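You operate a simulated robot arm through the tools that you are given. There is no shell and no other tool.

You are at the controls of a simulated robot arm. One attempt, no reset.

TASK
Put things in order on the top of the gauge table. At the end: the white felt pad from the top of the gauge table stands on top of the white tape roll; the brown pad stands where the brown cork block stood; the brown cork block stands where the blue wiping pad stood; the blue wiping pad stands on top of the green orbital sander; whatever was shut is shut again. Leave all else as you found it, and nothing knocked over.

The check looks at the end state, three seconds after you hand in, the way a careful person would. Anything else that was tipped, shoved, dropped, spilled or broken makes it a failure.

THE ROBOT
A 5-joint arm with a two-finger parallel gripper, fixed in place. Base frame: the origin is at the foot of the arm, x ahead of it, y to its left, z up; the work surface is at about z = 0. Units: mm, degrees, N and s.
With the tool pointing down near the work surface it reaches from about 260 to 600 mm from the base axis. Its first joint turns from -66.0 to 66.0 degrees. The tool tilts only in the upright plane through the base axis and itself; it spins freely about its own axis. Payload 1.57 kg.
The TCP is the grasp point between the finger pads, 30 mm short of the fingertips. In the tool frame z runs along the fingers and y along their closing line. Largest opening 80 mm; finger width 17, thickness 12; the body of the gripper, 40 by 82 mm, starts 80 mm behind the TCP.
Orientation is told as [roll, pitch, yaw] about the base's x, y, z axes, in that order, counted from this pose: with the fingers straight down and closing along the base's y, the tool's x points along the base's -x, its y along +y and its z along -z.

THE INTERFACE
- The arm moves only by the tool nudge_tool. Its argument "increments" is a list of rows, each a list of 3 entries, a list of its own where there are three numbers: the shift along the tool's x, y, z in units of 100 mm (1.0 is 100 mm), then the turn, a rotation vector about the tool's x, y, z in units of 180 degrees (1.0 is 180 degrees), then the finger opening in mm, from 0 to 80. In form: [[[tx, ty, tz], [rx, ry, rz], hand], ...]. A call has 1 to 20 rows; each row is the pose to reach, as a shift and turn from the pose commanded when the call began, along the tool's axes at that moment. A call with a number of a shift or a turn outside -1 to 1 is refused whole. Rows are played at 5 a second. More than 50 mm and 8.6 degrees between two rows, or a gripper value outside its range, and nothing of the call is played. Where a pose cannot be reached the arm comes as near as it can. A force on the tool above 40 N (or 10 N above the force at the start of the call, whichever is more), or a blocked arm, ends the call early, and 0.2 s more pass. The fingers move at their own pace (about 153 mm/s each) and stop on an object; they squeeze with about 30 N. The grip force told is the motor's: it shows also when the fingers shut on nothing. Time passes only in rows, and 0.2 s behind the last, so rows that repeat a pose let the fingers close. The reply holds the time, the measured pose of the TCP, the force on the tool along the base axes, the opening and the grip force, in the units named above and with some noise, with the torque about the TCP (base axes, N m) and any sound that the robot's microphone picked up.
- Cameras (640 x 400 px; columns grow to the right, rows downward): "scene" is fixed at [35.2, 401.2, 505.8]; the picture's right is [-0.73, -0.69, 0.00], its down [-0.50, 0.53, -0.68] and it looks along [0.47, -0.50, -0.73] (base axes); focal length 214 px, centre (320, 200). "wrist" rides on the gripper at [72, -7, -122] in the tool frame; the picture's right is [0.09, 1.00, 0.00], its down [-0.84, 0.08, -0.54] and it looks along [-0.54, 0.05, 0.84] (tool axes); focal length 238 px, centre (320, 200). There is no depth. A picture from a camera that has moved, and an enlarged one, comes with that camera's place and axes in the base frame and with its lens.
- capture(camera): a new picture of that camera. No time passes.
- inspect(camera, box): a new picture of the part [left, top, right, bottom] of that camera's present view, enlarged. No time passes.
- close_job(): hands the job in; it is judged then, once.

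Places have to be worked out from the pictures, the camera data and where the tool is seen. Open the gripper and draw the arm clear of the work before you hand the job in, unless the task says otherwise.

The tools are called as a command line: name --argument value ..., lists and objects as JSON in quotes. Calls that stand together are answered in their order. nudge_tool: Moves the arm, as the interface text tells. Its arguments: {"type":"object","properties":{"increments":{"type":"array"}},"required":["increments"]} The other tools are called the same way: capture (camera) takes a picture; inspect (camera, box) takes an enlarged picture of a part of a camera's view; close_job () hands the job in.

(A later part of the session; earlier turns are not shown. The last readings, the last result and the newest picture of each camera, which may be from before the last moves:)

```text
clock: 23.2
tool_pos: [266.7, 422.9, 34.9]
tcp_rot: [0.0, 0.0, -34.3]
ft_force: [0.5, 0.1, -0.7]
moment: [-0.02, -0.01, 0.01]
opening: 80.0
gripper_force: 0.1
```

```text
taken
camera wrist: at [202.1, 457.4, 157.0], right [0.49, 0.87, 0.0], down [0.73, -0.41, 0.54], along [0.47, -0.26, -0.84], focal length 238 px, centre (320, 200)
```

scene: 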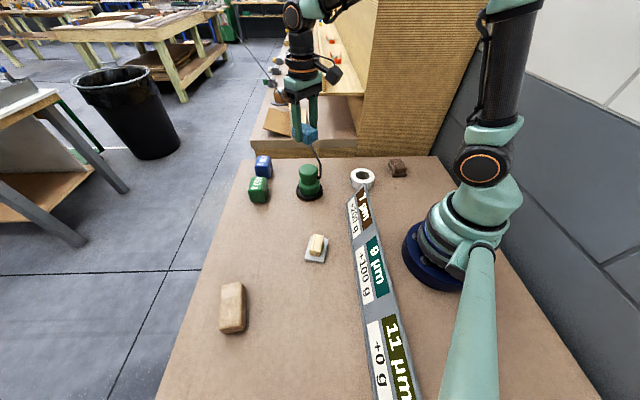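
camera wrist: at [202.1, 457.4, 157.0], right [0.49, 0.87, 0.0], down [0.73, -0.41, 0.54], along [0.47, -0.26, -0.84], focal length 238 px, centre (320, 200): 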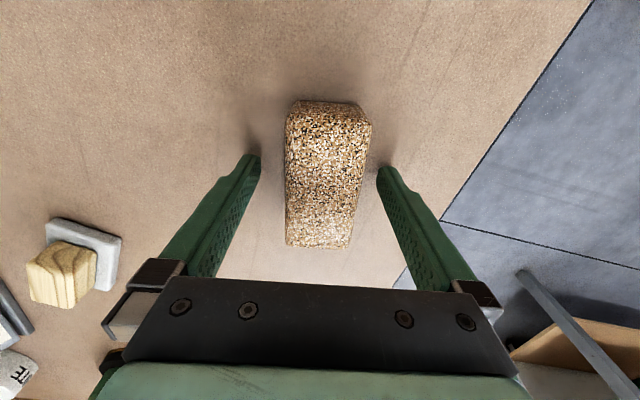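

Fingers straddle the cork symmetrically with no contact. I close on it.

nudge_tool --increments '[[[0, 0, 0], [0, 0, 0], 55], [[0, 0, 0], [0, 0, 0], 35], [[0, 0, 0], [0, 0, 0], 25], [[0, 0, 0], [0, 0, 0], 25]]'

capture --camera "wrist"

```text
clock: 24.2
tool_pos: [266.5, 421.7, 36.5]
tcp_rot: [0.0, 0.0, -34.4]
ft_force: [0.1, 0.7, 0.6]
moment: [0.01, -0.01, 0.03]
opening: 44.5
gripper_force: 30.0
```

```text
taken
camera wrist: at [202.0, 457.5, 157.3], right [0.49, 0.87, 0.0], down [0.73, -0.41, 0.54], along [0.47, -0.26, -0.84], focal length 238 px, centre (320, 200)
```

wrist: 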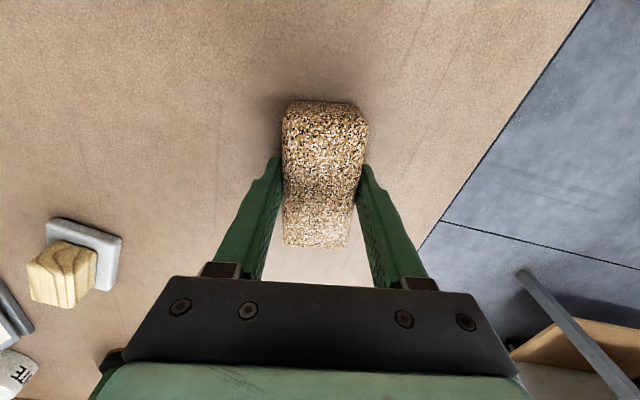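

Cork held at 44.5 mm width; its spot is about (266.4, 422.1). I lift 60 mm and carry it along toward the blue pad's old spot (375.7, 338.8).

nudge_tool --increments '[[[0, 0, -0.15], [0, 0, 0], 25], [[0, 0, -0.4], [0, 0, 0], 25], [[0, 0, -0.6], [0, 0, 0], 25], [[-0.35, -0.018, -0.6], [0, 0, 0], 25], [[-0.7, -0.036, -0.6], [0, 0, 0], 25], [[-0.7, -0.036, -0.6], [0, 0, 0], 25]]'

nudge_tool --increments '[[[-0.3, -0.015, 0], [0, 0, 0], 25], [[-0.55, -0.028, 0], [0, 0, 0], 25], [[-0.673, -0.035, 0], [0, 0, 0], 25], [[-0.673, -0.035, 0], [0, 0, 0], 25]]'

capture --camera "wrist"

capture --camera "scene"

```text
clock: 25.6
tool_pos: [323.1, 379.8, 94.8]
tcp_rot: [0.1, 0.1, -34.3]
ft_force: [0.2, 0.6, -0.9]
moment: [0.05, -0.01, 0.01]
opening: 44.6
gripper_force: 30.2
```

```text
clock: 26.6
tool_pos: [377.0, 340.0, 95.2]
tcp_rot: [0.1, 0.0, -34.3]
ft_force: [0.3, -0.3, -0.5]
moment: [0.02, 0.02, -0.02]
opening: 44.7
gripper_force: 29.6
```

```text
taken
camera wrist: at [313.3, 374.2, 217.5], right [0.49, 0.87, 0.0], down [0.73, -0.41, 0.54], along [0.47, -0.26, -0.84], focal length 238 px, centre (320, 200)
```

wrist: 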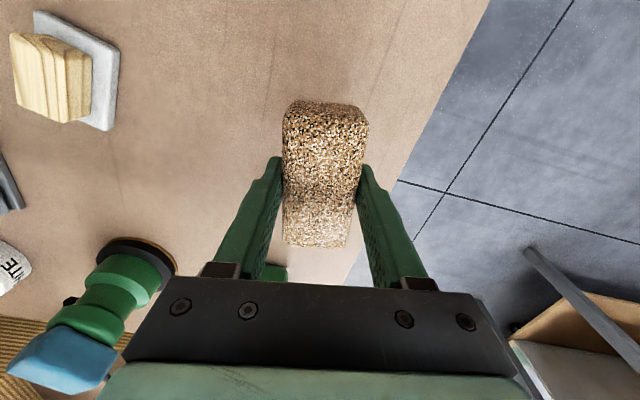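

```text
taken
```

scene: 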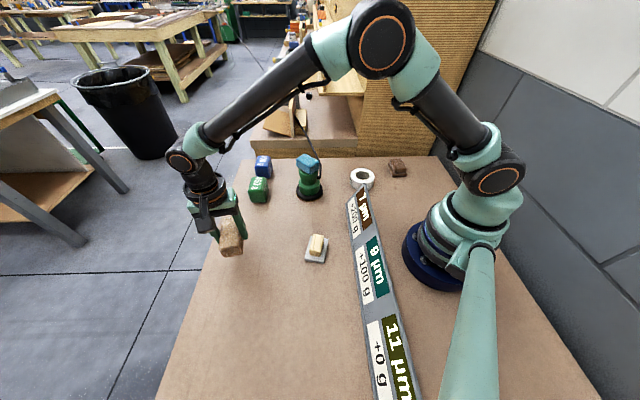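

Cork is over the old blue spot with clear table all around. I lower it, easing into the last millimetres.

nudge_tool --increments '[[[0, 0, 0.2], [0, 0, 0], 25], [[0, 0, 0.4], [0, 0, 0], 25], [[0, 0, 0.53], [0, 0, 0], 25], [[0, 0, 0.58], [0, 0, 0], 25], [[0, 0, 0.595], [0, 0, 0], 25], [[0, 0, 0.595], [0, 0, 0], 25]]'

inspect --camera "scene" --box '[180, 190, 280, 290]'

```text
clock: 28.0
tool_pos: [377.5, 338.9, 37.3]
tcp_rot: [0.0, 0.0, -34.4]
ft_force: [0.3, 0.1, -0.6]
moment: [0.0, 0.02, 0.02]
opening: 44.5
gripper_force: 30.5
```

```text
4.00 times, centred on (230, 240) of scene
camera zoom: at [35.2, 401.2, 505.8], right [-0.73, -0.69, 0.0], down [-0.5, 0.53, -0.68], along [0.47, -0.5, -0.73], focal length 858 px, centre (680, 40)
```

zoom: 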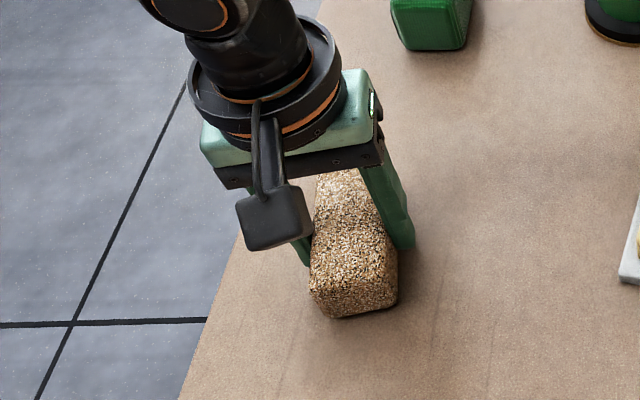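

No contact force yet at about 0.5–1 mm above; I go down 1 mm more and then release.

nudge_tool --increments '[[[0, 0, 0.01], [0, 0, 0], 25], [[0, 0, 0.01], [0, 0, 0], 25]]'

```text
clock: 28.6
tool_pos: [375.5, 337.7, 35.6]
tcp_rot: [0.0, 0.0, -34.3]
ft_force: [0.6, -0.7, -0.6]
moment: [0.0, -0.02, -0.03]
opening: 44.4
gripper_force: 30.1
```

Still no contact reading; 1 mm more.

nudge_tool --increments '[[[0, 0, 0.008], [0, 0, 0], 25], [[0, 0, 0.008], [0, 0, 0], 25]]'

```text
clock: 29.2
tool_pos: [376.8, 338.9, 35.5]
tcp_rot: [0.1, 0.0, -34.2]
ft_force: [0.6, -2.6, 6.4]
moment: [-0.09, 0.12, 0.06]
opening: 44.4
gripper_force: 29.7
```

Contact at 6.4 N, so the cork is seated on the table. I open the fingers and look.

nudge_tool --increments '[[[0, 0, -0.003], [0, 0, 0], 50], [[0, 0, -0.003], [0, 0, 0], 65], [[0, 0, -0.003], [0, 0, 0], 80], [[0, 0, -0.003], [0, 0, 0], 80]]'

capture --camera "wrist"

```text
clock: 30.2
tool_pos: [376.4, 337.9, 35.2]
tcp_rot: [0.0, 0.0, -34.3]
ft_force: [0.0, -0.2, -0.8]
moment: [0.01, -0.02, -0.01]
opening: 80.0
gripper_force: 0.1
```

```text
taken
camera wrist: at [312.5, 373.4, 156.9], right [0.49, 0.87, 0.0], down [0.73, -0.41, 0.54], along [0.47, -0.26, -0.84], focal length 238 px, centre (320, 200)
```

wrist: 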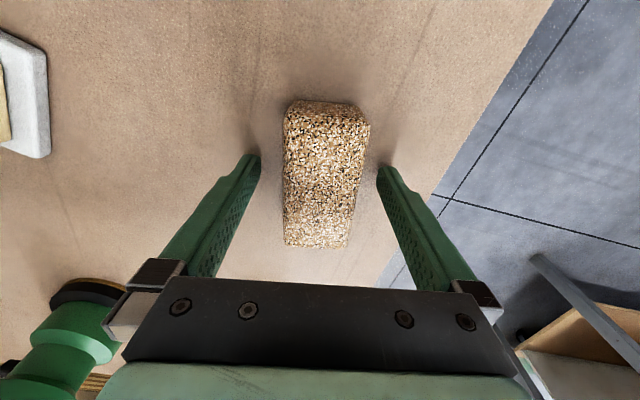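

Cork stands free at the old blue spot. I rise 100 mm, turning back to yaw 0.

nudge_tool --increments '[[[0, 0, -0.15], [0, 0, 0], 80], [[0, 0, -0.45], [0, 0, 0], 80], [[0, 0, -0.6], [0, 0, -0.0381], 80], [[0, 0, -0.7], [0, 0, -0.0762], 80], [[0, 0, -0.8], [0, 0, -0.1143], 80], [[0, 0, -0.9], [0, 0, -0.1525], 80], [[0, 0, -1.0], [0, 0, -0.1906], 80], [[0, 0, -1.0], [0, 0, -0.1906], 80]]'

inspect --camera "scene" --box '[190, 210, 290, 290]'

```text
clock: 32.0
tool_pos: [374.5, 338.1, 135.8]
tcp_rot: [0.0, 0.0, 0.1]
ft_force: [-0.8, -0.3, -0.1]
moment: [-0.01, -0.02, 0.02]
opening: 80.1
gripper_force: 0.0
```

```text
5.00 times, centred on (240, 250) of scene
camera zoom: at [35.2, 401.2, 505.8], right [-0.73, -0.69, 0.0], down [-0.5, 0.53, -0.68], along [0.47, -0.5, -0.73], focal length 1072 px, centre (720, -50)
```

zoom: 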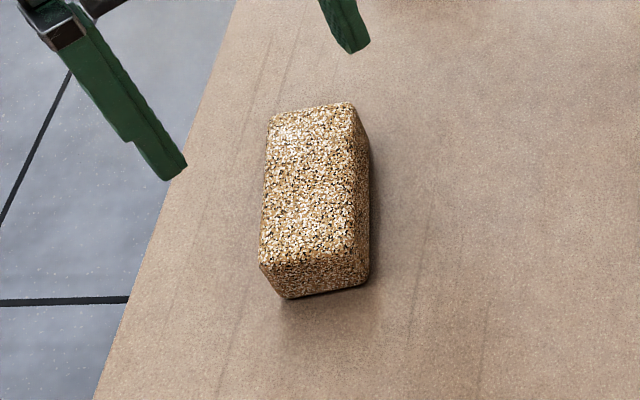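

Cork's top centre reads about (375.5, 336) in the scene view, as wanted. Now I head to the felt pad at about (242, 198), in two calls, at about z = 185.

nudge_tool --increments '[[[0.22, -0.23, -0.17], [0, 0, 0], 80], [[0.44, -0.46, -0.34], [0, 0, 0], 80], [[0.67, -0.7, -0.5], [0, 0, 0], 80]]'

nudge_tool --increments '[[[0.22, -0.23, 0], [0, 0, 0], 80], [[0.44, -0.46, 0], [0, 0, 0], 80], [[0.67, -0.7, 0], [0, 0, 0], 80], [[0.67, -0.7, 0], [0, 0, 0], 80]]'

capture --camera "wrist"

capture --camera "scene"

```text
clock: 32.8
tool_pos: [307.2, 270.2, 184.4]
tcp_rot: [0.0, 0.0, -0.1]
ft_force: [-0.4, -0.1, 1.0]
moment: [-0.05, -0.02, -0.01]
opening: 79.9
gripper_force: 0.1
```

```text
clock: 33.8
tool_pos: [242.1, 200.6, 183.4]
tcp_rot: [0.1, 0.0, 0.1]
ft_force: [0.4, -0.4, 0.5]
moment: [-0.02, -0.01, -0.04]
opening: 79.8
gripper_force: 0.0
```

```text
taken
camera wrist: at [170.3, 193.7, 305.9], right [-0.09, 1.0, 0.0], down [0.84, 0.08, 0.54], along [0.54, 0.05, -0.84], focal length 238 px, centre (320, 200)
```

wrist: 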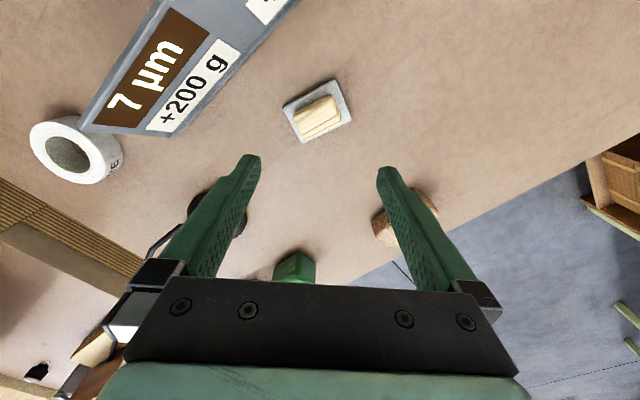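

```text
taken
```

scene: 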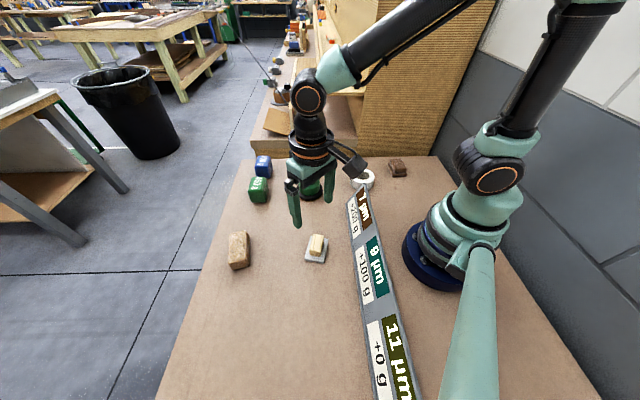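

The felt pad with its wooden handle is right below. I enlarge it, and the tape roll with the sign's end next to it.

inspect --camera "wrist" --box '[270, 65, 366, 155]'

inspect --camera "wrist" --box '[20, 90, 150, 200]'

```text
4.44 times, centred on (318, 110) of wrist
camera zoom: at [170.3, 193.7, 305.9], right [-0.09, 1.0, 0.0], down [0.84, 0.08, 0.54], along [0.54, 0.05, -0.84], focal length 1059 px, centre (329, 600)
```

zoom: 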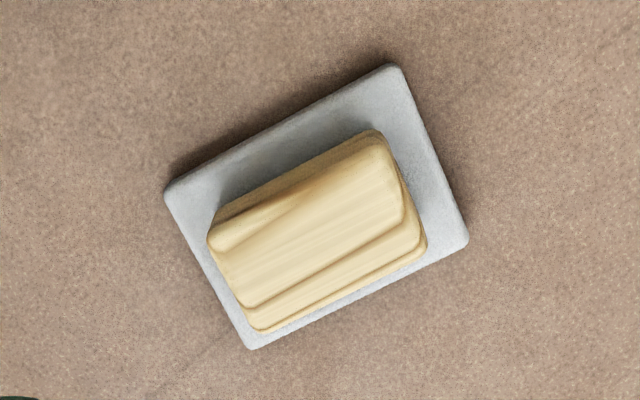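

```text
3.64 times, centred on (85, 145) of wrist
camera zoom: at [170.3, 193.7, 305.9], right [-0.09, 1.0, 0.0], down [0.84, 0.08, 0.54], along [0.54, 0.05, -0.84], focal length 867 px, centre (1174, 400)
```

zoom: 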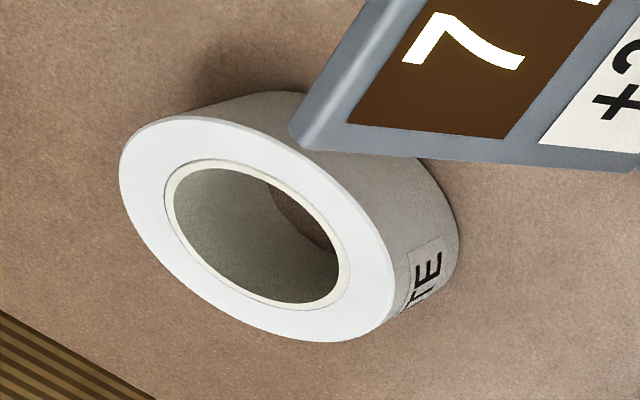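

The felt plate is about 68 x 49 mm with a wooden handle about 46 x 27 mm whose top is near z = 40, centred near (237, 195), long side at -58 degrees. I turn the tool to yaw -58 so the fingers will take the handle's narrow sides, and come down to z = 110 for a check.

nudge_tool --increments '[[[0.006, -0.005, 0.09], [0, 0, 0.0403], 80], [[0.012, -0.01, 0.18], [0, 0, 0.0806], 80], [[0.018, -0.014, 0.27], [0, 0, 0.1208], 80], [[0.024, -0.019, 0.36], [0, 0, 0.1611], 80], [[0.03, -0.024, 0.45], [0, 0, 0.2014], 80], [[0.036, -0.029, 0.55], [0, 0, 0.2417], 80], [[0.042, -0.034, 0.65], [0, 0, 0.2819], 80], [[0.047, -0.038, 0.75], [0, 0, 0.3222], 80], [[0.047, -0.038, 0.75], [0, 0, 0.3222], 80]]'

capture --camera "wrist"

inspect --camera "wrist" --box '[250, 70, 390, 200]'

```text
clock: 35.8
tool_pos: [236.9, 193.7, 110.3]
tcp_rot: [0.1, 0.0, -58.2]
ft_force: [0.6, -1.0, -0.1]
moment: [0.0, 0.01, -0.02]
opening: 80.0
gripper_force: 0.0
```

```text
taken
camera wrist: at [192.9, 252.0, 231.9], right [0.8, 0.6, 0.0], down [0.51, -0.67, 0.54], along [0.33, -0.43, -0.84], focal length 238 px, centre (320, 200)
```

wrist: 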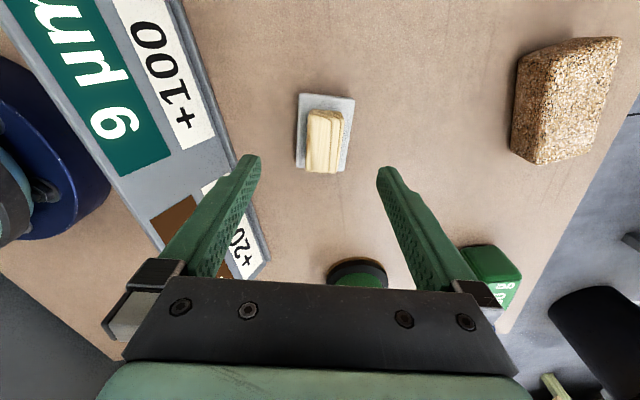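

```text
3.08 times, centred on (320, 135) of wrist
camera zoom: at [192.9, 252.0, 231.9], right [0.8, 0.6, 0.0], down [0.51, -0.67, 0.54], along [0.33, -0.43, -0.84], focal length 733 px, centre (320, 400)
```

zoom: 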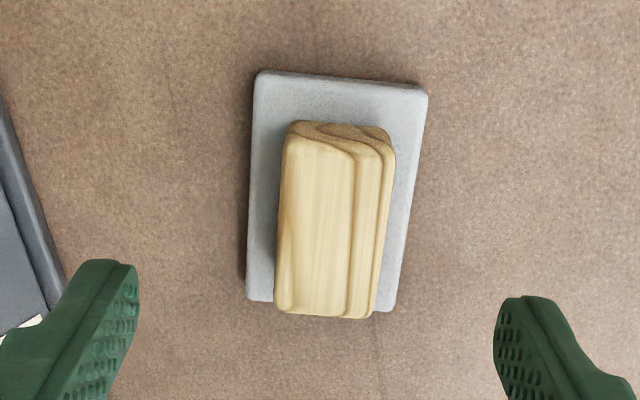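

The handle centre is about 2–3 mm off along each tool axis; I correct that while lowering to about z = 44 so the fingertips stay above the felt plate.

nudge_tool --increments '[[[0.02, 0.027, 0.15], [0, 0, 0], 80], [[0.02, 0.027, 0.35], [0, 0, 0], 80], [[0.02, 0.027, 0.52], [0, 0, 0], 80], [[0.02, 0.027, 0.66], [0, 0, 0], 80], [[0.02, 0.027, 0.66], [0, 0, 0], 80]]'

capture --camera "wrist"

inspect --camera "scene" --box '[270, 200, 360, 280]'

```text
clock: 37.0
tool_pos: [237.0, 197.0, 44.9]
tcp_rot: [0.0, 0.0, -58.0]
ft_force: [0.5, 0.2, 0.8]
moment: [0.01, -0.01, -0.03]
opening: 80.1
gripper_force: 0.0
```

```text
taken
camera wrist: at [193.1, 255.4, 166.7], right [0.8, 0.61, 0.0], down [0.51, -0.67, 0.54], along [0.33, -0.43, -0.84], focal length 238 px, centre (320, 200)
```

wrist: 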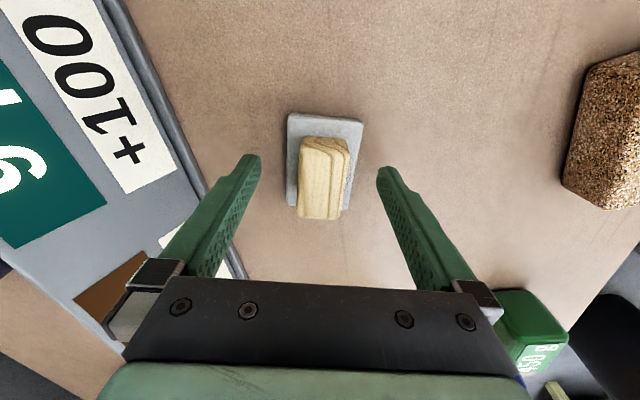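

```text
5.00 times, centred on (315, 240) of scene
camera zoom: at [35.2, 401.2, 505.8], right [-0.73, -0.69, 0.0], down [-0.5, 0.53, -0.68], along [0.47, -0.5, -0.73], focal length 1072 px, centre (345, 0)
```

zoom: 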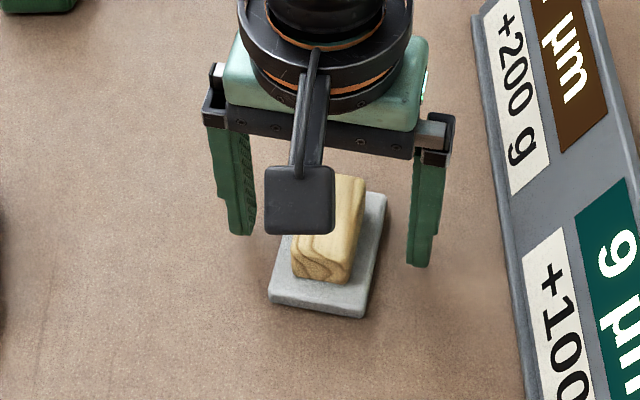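

Handle is centred between the fingers, tips above the felt plate. I close on the handle.

nudge_tool --increments '[[[0, 0, 0.01], [0, 0, 0], 60], [[0, 0, 0.01], [0, 0, 0], 40], [[0, 0, 0.01], [0, 0, 0], 25], [[0, 0, 0.01], [0, 0, 0], 12], [[0, 0, 0.01], [0, 0, 0], 12]]'

capture --camera "wrist"

```text
clock: 38.2
tool_pos: [238.0, 196.5, 44.2]
tcp_rot: [-0.1, 0.0, -58.1]
ft_force: [0.4, 1.0, 0.5]
moment: [0.0, 0.04, -0.03]
opening: 29.0
gripper_force: 29.8
```

```text
taken
camera wrist: at [193.3, 255.1, 165.9], right [0.8, 0.61, 0.0], down [0.51, -0.67, 0.54], along [0.33, -0.43, -0.84], focal length 238 px, centre (320, 200)
```

wrist: 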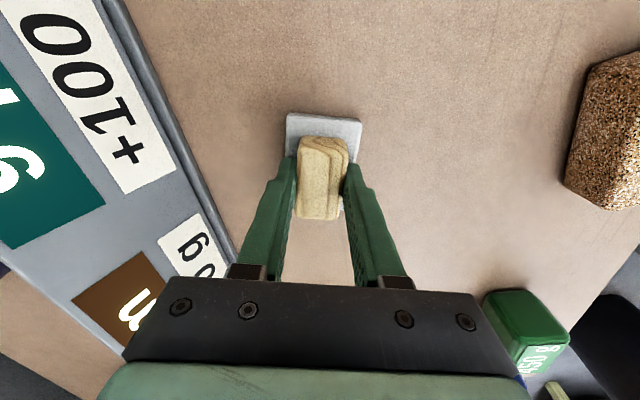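

The handle is held at 29 mm. I lift 40 mm and check that the felt plate comes along with the handle.

nudge_tool --increments '[[[0, 0, -0.1], [0, 0, 0], 12], [[0, 0, -0.25], [0, 0, 0], 12], [[0, 0, -0.4], [0, 0, 0], 12], [[0, 0, -0.4], [0, 0, 0], 12]]'

capture --camera "wrist"

inspect --camera "scene" --box '[270, 200, 360, 280]'

```text
clock: 39.2
tool_pos: [238.2, 197.9, 84.2]
tcp_rot: [0.0, 0.1, -58.0]
ft_force: [-0.7, 0.5, 0.1]
moment: [0.03, 0.0, 0.02]
opening: 29.0
gripper_force: 30.1
```

```text
taken
camera wrist: at [193.7, 256.0, 205.9], right [0.8, 0.61, 0.0], down [0.51, -0.67, 0.54], along [0.33, -0.43, -0.84], focal length 238 px, centre (320, 200)
```

wrist: 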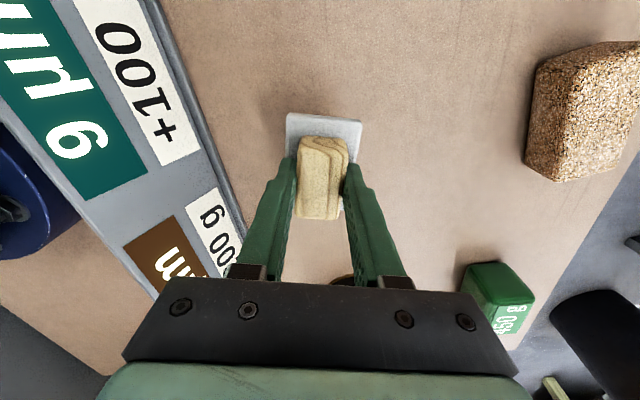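

```text
5.00 times, centred on (315, 240) of scene
camera zoom: at [35.2, 401.2, 505.8], right [-0.73, -0.69, 0.0], down [-0.5, 0.53, -0.68], along [0.47, -0.5, -0.73], focal length 1072 px, centre (345, 0)
```

zoom: 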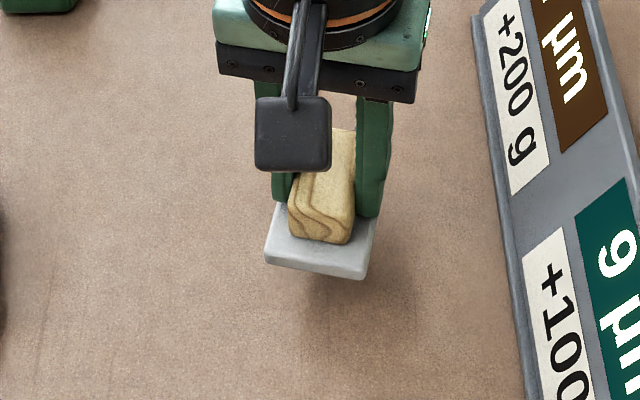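

The felt plate came up with the handle, so it is one piece; bottom sits 43.6 mm below the TCP. I lift 100 mm more, turning back to yaw 0.

nudge_tool --increments '[[[0, 0, -0.12], [0, 0, -0.0403], 12], [[0, 0, -0.24], [0, 0, -0.0806], 12], [[0, 0, -0.36], [0, 0, -0.1208], 12], [[0, 0, -0.48], [0, 0, -0.1611], 12], [[0, 0, -0.6], [0, 0, -0.2014], 12], [[0, 0, -0.73], [0, 0, -0.2417], 12], [[0, 0, -0.86], [0, 0, -0.2819], 12], [[0, 0, -1.0], [0, 0, -0.3222], 12], [[0, 0, -1.0], [0, 0, -0.3222], 12]]'

capture --camera "scene"

```text
clock: 41.2
tool_pos: [235.9, 199.4, 183.8]
tcp_rot: [0.0, 0.0, 0.1]
ft_force: [0.6, -0.1, -1.1]
moment: [0.01, -0.01, 0.05]
opening: 28.8
gripper_force: 30.2
```

```text
taken
```

scene: 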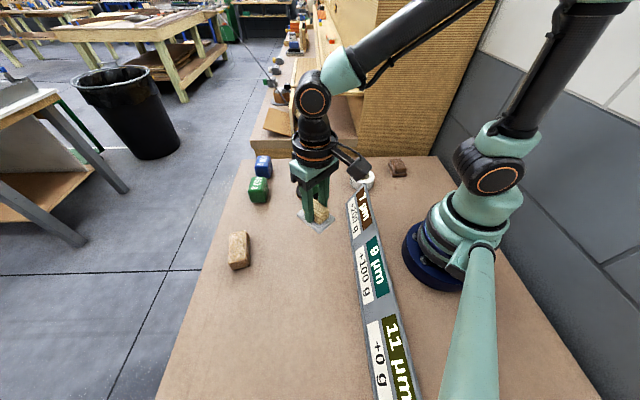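

Now I carry it at z of about 225 toward the tape roll, staying well short of the sander.

nudge_tool --increments '[[[-0.15, -0.25, -0.2], [0, 0, 0], 12], [[-0.3, -0.5, -0.4], [0, 0, 0], 12], [[-0.45, -0.75, -0.45], [0, 0, 0], 12], [[-0.5, -1.0, -0.45], [0, 0, 0], 12]]'

nudge_tool --increments '[[[-0.03, -0.3, 0], [0, 0, 0], 12], [[-0.06, -0.6, 0], [0, 0, 0], 12], [[-0.1, -0.95, 0], [0, 0, 0], 12], [[-0.1, -0.95, 0], [0, 0, 0], 12]]'

capture --camera "wrist"

capture --camera "scene"

```text
clock: 42.2
tool_pos: [290.1, 99.2, 228.7]
tcp_rot: [0.0, -0.1, -0.1]
ft_force: [-0.4, 0.8, -0.3]
moment: [0.0, -0.05, 0.02]
opening: 28.8
gripper_force: 29.8
```

```text
clock: 43.2
tool_pos: [297.6, 5.5, 229.5]
tcp_rot: [0.0, 0.0, -0.1]
ft_force: [0.0, -0.3, 0.5]
moment: [-0.06, -0.04, 0.02]
opening: 29.0
gripper_force: 30.4
```

```text
taken
camera wrist: at [225.7, -1.2, 350.7], right [-0.09, 1.0, 0.0], down [0.84, 0.08, 0.54], along [0.54, 0.05, -0.84], focal length 238 px, centre (320, 200)
```

wrist: 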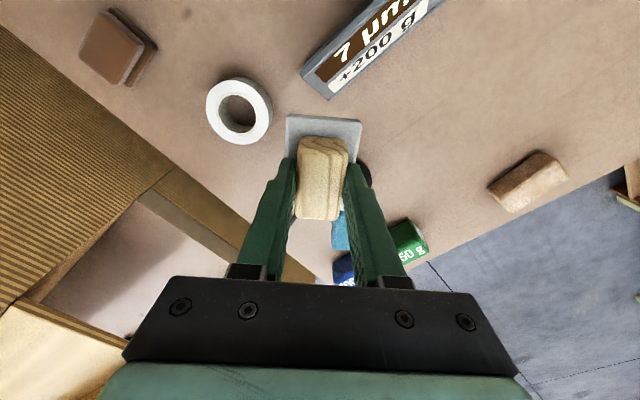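

```text
taken
```

scene: 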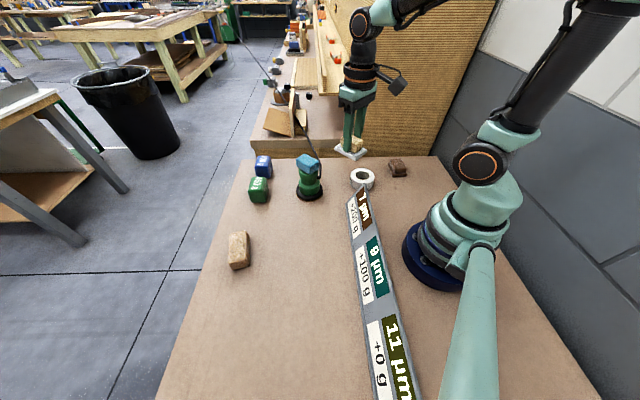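

The tape roll and the brown pad are both visible in the wrist view; I enlarge them.

inspect --camera "wrist" --box '[190, 60, 330, 160]'

inspect --camera "wrist" --box '[60, 0, 180, 100]'

inspect --camera "wrist" --box '[290, 0, 450, 110]'

```text
4.00 times, centred on (260, 110) of wrist
camera zoom: at [225.7, -1.2, 350.7], right [-0.09, 1.0, 0.0], down [0.84, 0.08, 0.54], along [0.54, 0.05, -0.84], focal length 953 px, centre (560, 560)
```

zoom: 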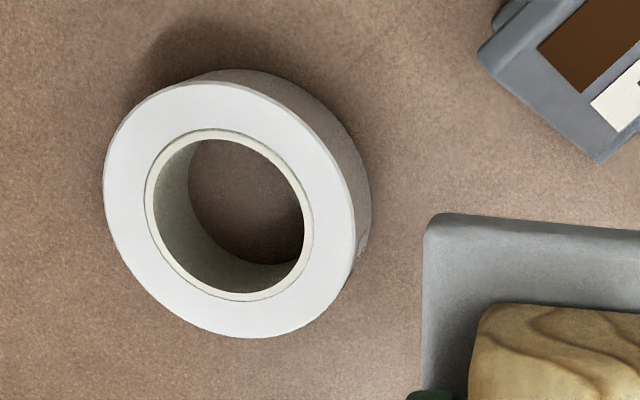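

```text
4.00 times, centred on (120, 50) of wrist
camera zoom: at [225.7, -1.2, 350.7], right [-0.09, 1.0, 0.0], down [0.84, 0.08, 0.54], along [0.54, 0.05, -0.84], focal length 953 px, centre (1120, 800)
```

zoom: 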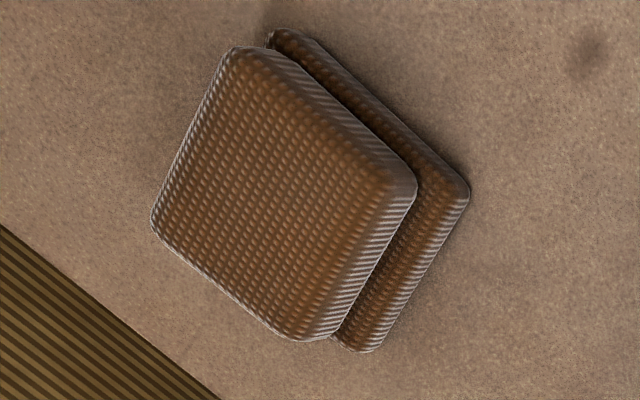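

```text
3.64 times, centred on (370, 55) of wrist
camera zoom: at [225.7, -1.2, 350.7], right [-0.09, 1.0, 0.0], down [0.84, 0.08, 0.54], along [0.54, 0.05, -0.84], focal length 867 px, centre (138, 727)
```

zoom: 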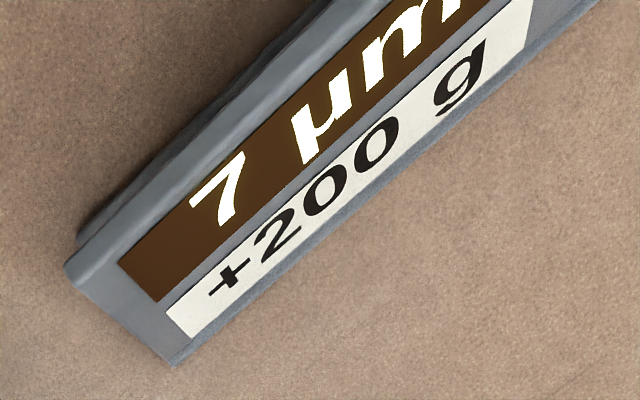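

The roll reads at about (306.5, -100), 80 mm outside and about 47 mm inside diameter, top at 30–40 mm; the sign is well away from it. I move over the roll and lower to z = 150 for a closer view.

nudge_tool --increments '[[[-0.02, -0.3, 0.1], [0, 0, 0], 12], [[-0.04, -0.6, 0.25], [0, 0, 0], 12], [[-0.07, -0.85, 0.45], [0, 0, 0], 12], [[-0.082, -1.0, 0.65], [0, 0, 0], 12], [[-0.082, -1.0, 0.78], [0, 0, 0], 12], [[-0.082, -1.0, 0.78], [0, 0, 0], 12], [[-0.082, -1.0, 0.78], [0, 0, 0], 12]]'

capture --camera "wrist"

inspect --camera "wrist" --box '[250, 50, 390, 180]'

inspect --camera "scene" --box '[310, 110, 430, 210]'

```text
clock: 44.8
tool_pos: [306.7, -98.8, 149.1]
tcp_rot: [0.0, 0.0, 0.0]
ft_force: [0.4, 0.3, -0.7]
moment: [-0.05, -0.01, 0.01]
opening: 28.9
gripper_force: 29.9
```

```text
taken
camera wrist: at [234.6, -103.0, 271.0], right [-0.09, 1.0, 0.0], down [0.84, 0.08, 0.54], along [0.54, 0.05, -0.84], focal length 238 px, centre (320, 200)
```

wrist: 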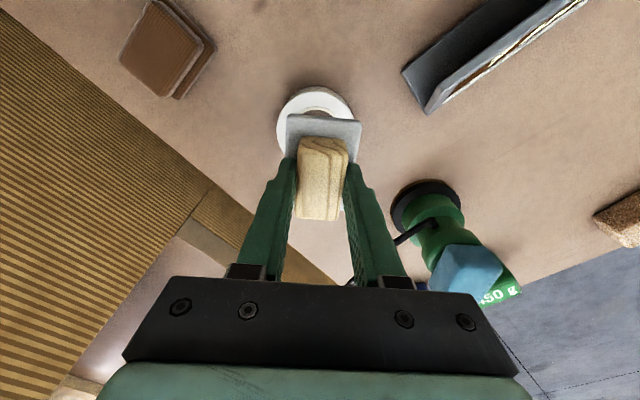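

```text
3.08 times, centred on (320, 115) of wrist
camera zoom: at [234.6, -103.0, 271.0], right [-0.09, 1.0, 0.0], down [0.84, 0.08, 0.54], along [0.54, 0.05, -0.84], focal length 733 px, centre (320, 462)
```

zoom: 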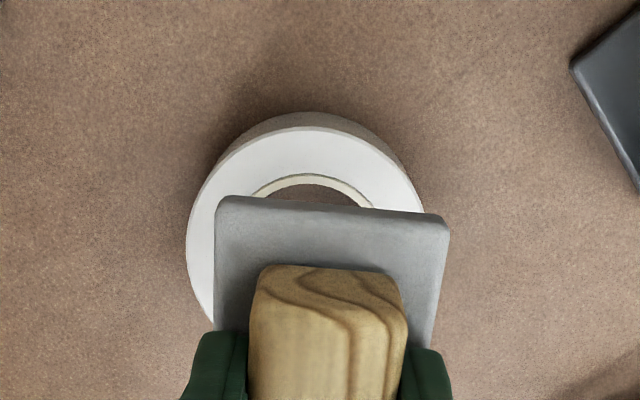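

```text
4.00 times, centred on (370, 160) of scene
camera zoom: at [35.2, 401.2, 505.8], right [-0.73, -0.69, 0.0], down [-0.5, 0.53, -0.68], along [0.47, -0.5, -0.73], focal length 858 px, centre (120, 360)
```

zoom: 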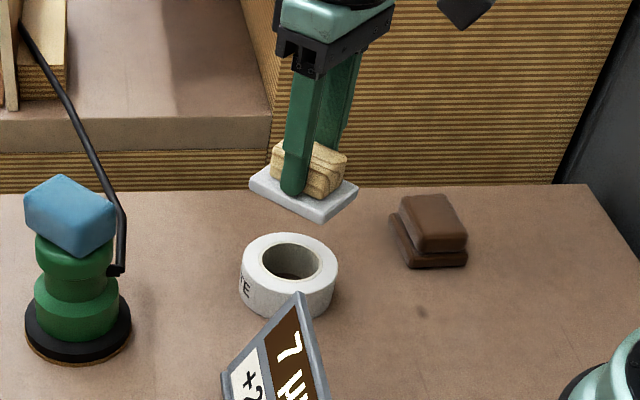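

Relative to the tool, the roll's centre is about 2 mm further in x and 3 mm further toward -y, with its top near 35 mm. I correct and lower to about 9 mm above expected contact.

nudge_tool --increments '[[[-0.016, -0.026, 0.15], [0, 0, 0], 12], [[-0.016, -0.026, 0.3], [0, 0, 0], 12], [[-0.016, -0.026, 0.45], [0, 0, 0], 12], [[-0.016, -0.026, 0.57], [0, 0, 0], 12], [[-0.016, -0.026, 0.62], [0, 0, 0], 12], [[-0.016, -0.026, 0.62], [0, 0, 0], 12], [[-0.016, -0.026, 0.62], [0, 0, 0], 12]]'

inspect --camera "wrist" --box '[250, 50, 390, 180]'

inspect --camera "scene" --box '[325, 140, 405, 210]'

```text
clock: 46.4
tool_pos: [308.0, -100.0, 88.6]
tcp_rot: [0.0, -0.1, 0.0]
ft_force: [0.1, 0.3, -0.3]
moment: [0.0, 0.03, 0.01]
opening: 29.1
gripper_force: 30.1
```

```text
3.08 times, centred on (320, 115) of wrist
camera zoom: at [236.4, -106.1, 210.1], right [-0.09, 1.0, 0.0], down [0.84, 0.08, 0.54], along [0.54, 0.05, -0.84], focal length 733 px, centre (320, 462)
```

zoom: 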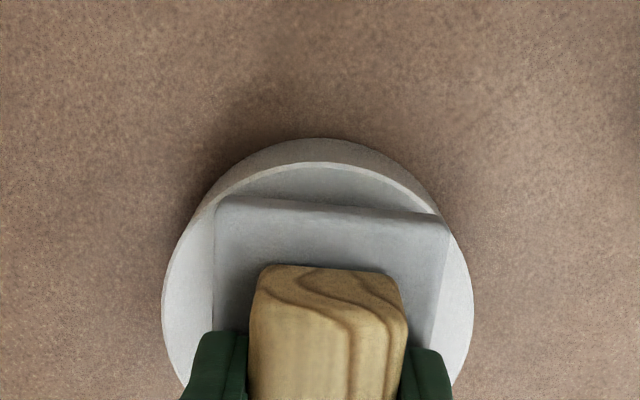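

```text
5.71 times, centred on (365, 175) of scene
camera zoom: at [35.2, 401.2, 505.8], right [-0.73, -0.69, 0.0], down [-0.5, 0.53, -0.68], along [0.47, -0.5, -0.73], focal length 1226 px, centre (63, 343)
```

zoom: 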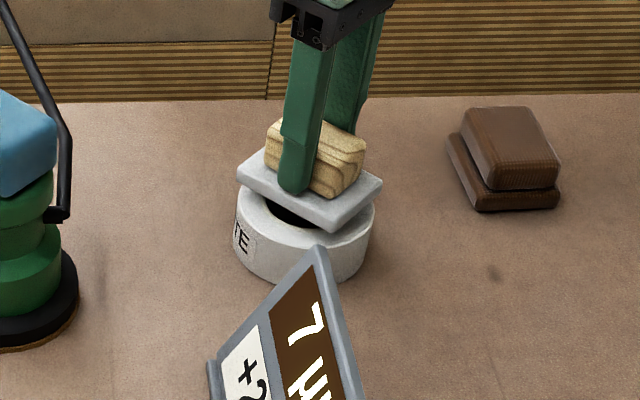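

The felt plate is centred over the roll in both views. I go down 7 mm, then in small steps.

nudge_tool --increments '[[[0, 0, 0.03], [0, 0, 0], 12], [[0, 0, 0.06], [0, 0, 0], 12], [[0, 0, 0.07], [0, 0, 0], 12], [[0, 0, 0.07], [0, 0, 0], 12]]'

inspect --camera "scene" --box '[325, 140, 405, 210]'

```text
clock: 47.4
tool_pos: [307.7, -99.5, 80.8]
tcp_rot: [0.0, 0.0, -0.1]
ft_force: [0.3, 0.2, 0.3]
moment: [0.03, 0.03, -0.02]
opening: 29.2
gripper_force: 29.9
```

```text
5.71 times, centred on (365, 175) of scene
camera zoom: at [35.2, 401.2, 505.8], right [-0.73, -0.69, 0.0], down [-0.5, 0.53, -0.68], along [0.47, -0.5, -0.73], focal length 1226 px, centre (63, 343)
```

zoom: 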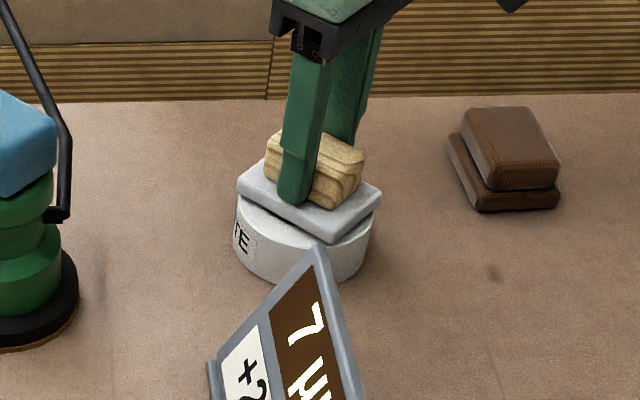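

Nearly touching, no force yet. 1.5 mm more.

nudge_tool --increments '[[[0, 0, 0.008], [0, 0, 0], 12], [[0, 0, 0.015], [0, 0, 0], 12], [[0, 0, 0.015], [0, 0, 0], 12]]'

```text
clock: 48.2
tool_pos: [306.5, -100.1, 80.0]
tcp_rot: [0.0, 0.0, -0.1]
ft_force: [0.1, 0.2, -0.8]
moment: [0.01, 0.0, 0.0]
opening: 28.8
gripper_force: 29.4
```

Still free. Another 1.5 mm.

nudge_tool --increments '[[[0, 0, 0.008], [0, 0, 0], 12], [[0, 0, 0.015], [0, 0, 0], 12], [[0, 0, 0.015], [0, 0, 0], 12]]'

```text
clock: 49.0
tool_pos: [307.9, -100.2, 77.4]
tcp_rot: [0.0, 0.0, 0.0]
ft_force: [-0.5, 0.1, -0.8]
moment: [0.03, 0.02, -0.01]
opening: 29.0
gripper_force: 29.5
```

No contact yet. Another 1.5 mm.

nudge_tool --increments '[[[0, 0, 0.008], [0, 0, 0], 12], [[0, 0, 0.015], [0, 0, 0], 12], [[0, 0, 0.015], [0, 0, 0], 12]]'

inspect --camera "scene" --box '[335, 145, 395, 205]'

```text
clock: 49.8
tool_pos: [307.3, -99.0, 77.4]
tcp_rot: [0.0, -0.1, 0.0]
ft_force: [-8.5, 2.4, 36.8]
moment: [0.1, 0.44, -0.03]
opening: 29.1
gripper_force: 30.2
```

```text
6.67 times, centred on (365, 175) of scene
camera zoom: at [35.1, 401.2, 505.7], right [-0.73, -0.69, 0.0], down [-0.5, 0.53, -0.68], along [0.47, -0.5, -0.73], focal length 1430 px, centre (20, 367)
```

zoom: 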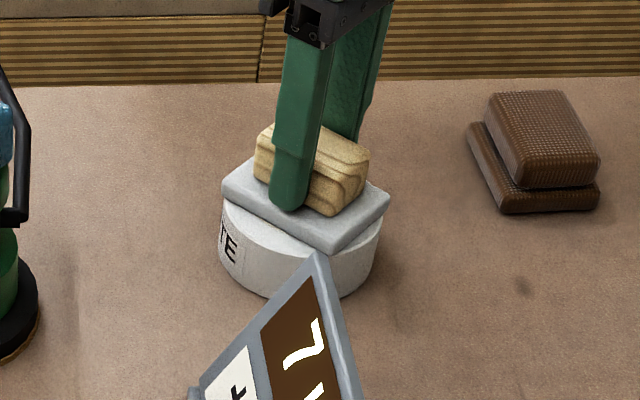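

Firm contact now (37 N), a bit more than wanted. I back off about 1 mm to relax the press before releasing.

nudge_tool --increments '[[[0, 0, -0.009], [0, 0, 0], 12], [[0, 0, -0.009], [0, 0, 0], 12]]'

```text
clock: 50.4
tool_pos: [308.1, -101.0, 77.5]
tcp_rot: [0.1, -0.1, -0.1]
ft_force: [-3.6, 3.4, 21.4]
moment: [0.09, 0.09, 0.05]
opening: 28.8
gripper_force: 30.1
```

Still 21 N; I back off another 0.8 mm.

nudge_tool --increments '[[[0, 0, -0.008], [0, 0, 0], 12], [[0, 0, -0.008], [0, 0, 0], 12]]'

```text
clock: 51.0
tool_pos: [308.1, -101.6, 77.6]
tcp_rot: [0.0, -0.1, 0.0]
ft_force: [0.7, 6.2, 12.4]
moment: [0.23, -0.13, 0.09]
opening: 28.9
gripper_force: 29.5
```

Down to 12 N; one more small relief, then I will release.

nudge_tool --increments '[[[0, 0, -0.006], [0, 0, 0], 12], [[0, 0, -0.006], [0, 0, 0], 12]]'

```text
clock: 51.6
tool_pos: [307.8, -100.6, 77.9]
tcp_rot: [0.1, 0.1, 0.0]
ft_force: [0.0, 0.2, -0.2]
moment: [-0.01, -0.01, 0.0]
opening: 28.8
gripper_force: 30.3
```

Force is back to zero, so the pad is at or within a fraction of a millimetre of the roll. I open the fingers slowly.

nudge_tool --increments '[[[0, 0, 0.002], [0, 0, 0], 31], [[0, 0, 0.002], [0, 0, 0], 36], [[0, 0, 0.002], [0, 0, 0], 44], [[0, 0, 0.002], [0, 0, 0], 52], [[0, 0, 0.002], [0, 0, 0], 52]]'

capture --camera "wrist"

inspect --camera "scene" --box '[335, 145, 395, 205]'

```text
clock: 52.8
tool_pos: [308.1, -98.6, 77.6]
tcp_rot: [-0.1, -0.1, 0.0]
ft_force: [0.4, 0.0, 0.0]
moment: [0.02, 0.03, 0.0]
opening: 51.8
gripper_force: 0.1
```

```text
taken
camera wrist: at [236.4, -105.6, 199.6], right [-0.09, 1.0, 0.0], down [0.84, 0.08, 0.54], along [0.54, 0.05, -0.84], focal length 238 px, centre (320, 200)
```

wrist: 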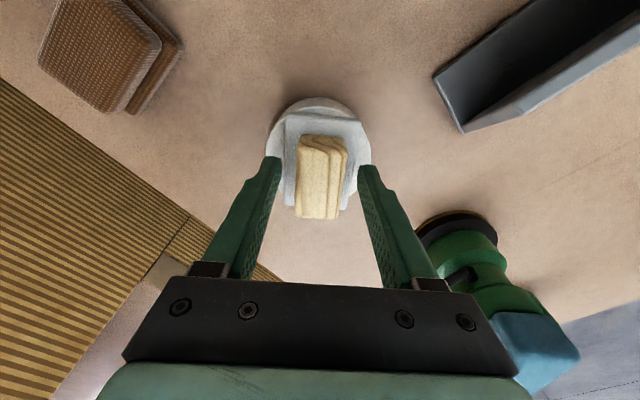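

```text
6.67 times, centred on (365, 175) of scene
camera zoom: at [35.2, 401.2, 505.8], right [-0.73, -0.69, 0.0], down [-0.5, 0.53, -0.68], along [0.47, -0.5, -0.73], focal length 1430 px, centre (20, 367)
```

zoom: 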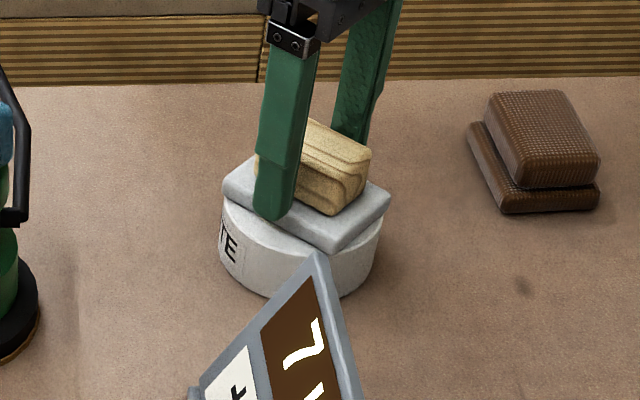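

The felt pad sits level on the tape roll. I raise straight up 100 mm with the fingers open.

nudge_tool --increments '[[[0, 0, -0.08], [0, 0, 0], 54], [[0, 0, -0.25], [0, 0, 0], 54], [[0, 0, -0.6], [0, 0, 0], 60], [[0, 0, -1.0], [0, 0, 0], 60], [[0, 0, -1.0], [0, 0, 0], 60]]'

inspect --camera "scene" --box '[325, 130, 425, 210]'

capture --camera "wrist"

```text
clock: 54.0
tool_pos: [308.2, -97.3, 177.3]
tcp_rot: [-0.1, 0.0, 0.0]
ft_force: [0.1, 0.9, 0.8]
moment: [-0.01, 0.02, 0.03]
opening: 59.9
gripper_force: 0.0
```

```text
5.00 times, centred on (375, 170) of scene
camera zoom: at [35.2, 401.2, 505.8], right [-0.73, -0.69, 0.0], down [-0.5, 0.53, -0.68], along [0.47, -0.5, -0.73], focal length 1072 px, centre (45, 350)
```

zoom: 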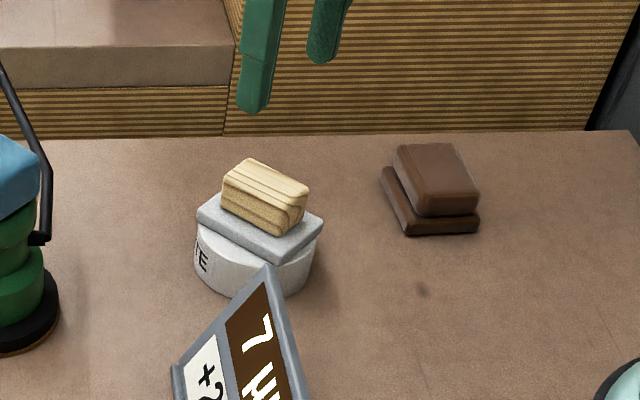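

```text
taken
camera wrist: at [235.2, -104.1, 299.6], right [-0.09, 1.0, 0.0], down [0.84, 0.08, 0.54], along [0.54, 0.05, -0.84], focal length 238 px, centre (320, 200)
```

wrist: 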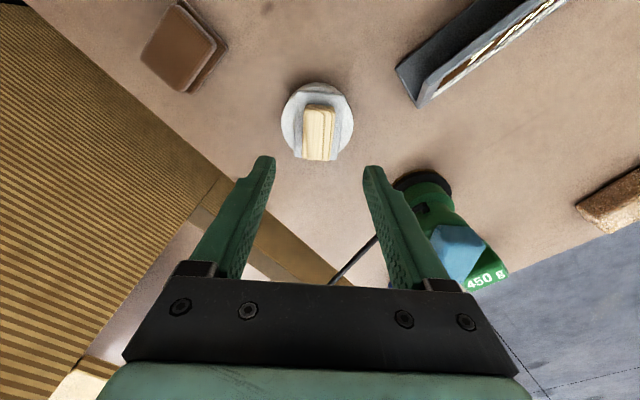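

All is in order at the roll. Beyond the table edge near the brown pad there is a tall corrugated wall, roughly 95 mm past the pad's centre, so I keep the tool on the near side. I move toward the brown pad at z = 177.

nudge_tool --increments '[[[0.09, -0.24, -0.1], [0, 0, 0], 80], [[0.18, -0.48, -0.2], [0, 0, 0], 80], [[0.27, -0.72, -0.2], [0, 0, 0], 80], [[0.27, -0.72, -0.2], [0, 0, 0], 80]]'

capture --camera "wrist"

capture --camera "scene"

```text
clock: 55.0
tool_pos: [281.3, -174.0, 197.0]
tcp_rot: [0.0, 0.1, 0.0]
ft_force: [0.1, 0.0, -0.2]
moment: [-0.01, 0.04, 0.03]
opening: 79.8
gripper_force: 0.0
```

```text
taken
camera wrist: at [208.6, -179.7, 318.4], right [-0.09, 1.0, 0.0], down [0.84, 0.08, 0.54], along [0.54, 0.05, -0.84], focal length 238 px, centre (320, 200)
```

wrist: 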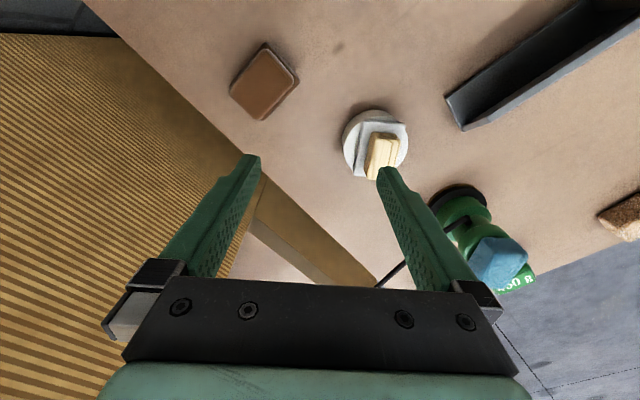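

```text
taken
```

scene: 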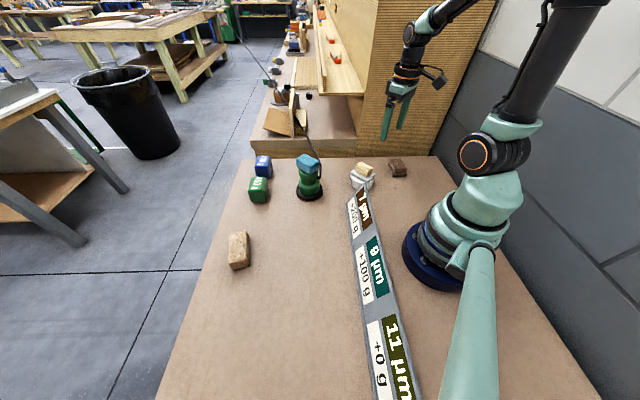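

The brown pad is clear in view. I enlarge it for measurement.

inspect --camera "wrist" --box '[216, 30, 312, 130]'

inspect --camera "scene" --box '[375, 145, 423, 190]'

```text
4.00 times, centred on (264, 80) of wrist
camera zoom: at [208.6, -179.7, 318.4], right [-0.09, 1.0, 0.0], down [0.84, 0.08, 0.54], along [0.54, 0.05, -0.84], focal length 953 px, centre (544, 680)
```

zoom: 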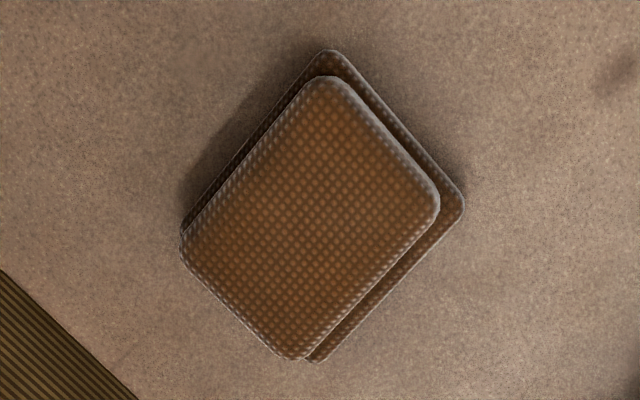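

```text
8.89 times, centred on (399, 168) of scene
camera zoom: at [35.2, 401.1, 505.8], right [-0.73, -0.69, 0.0], down [-0.5, 0.53, -0.68], along [0.47, -0.5, -0.73], focal length 1906 px, centre (-382, 489)
```

zoom: 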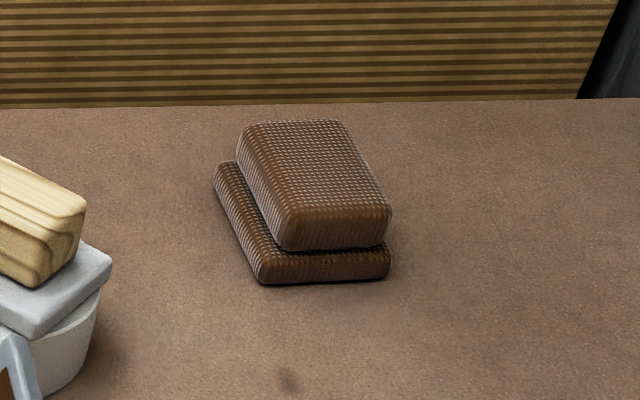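

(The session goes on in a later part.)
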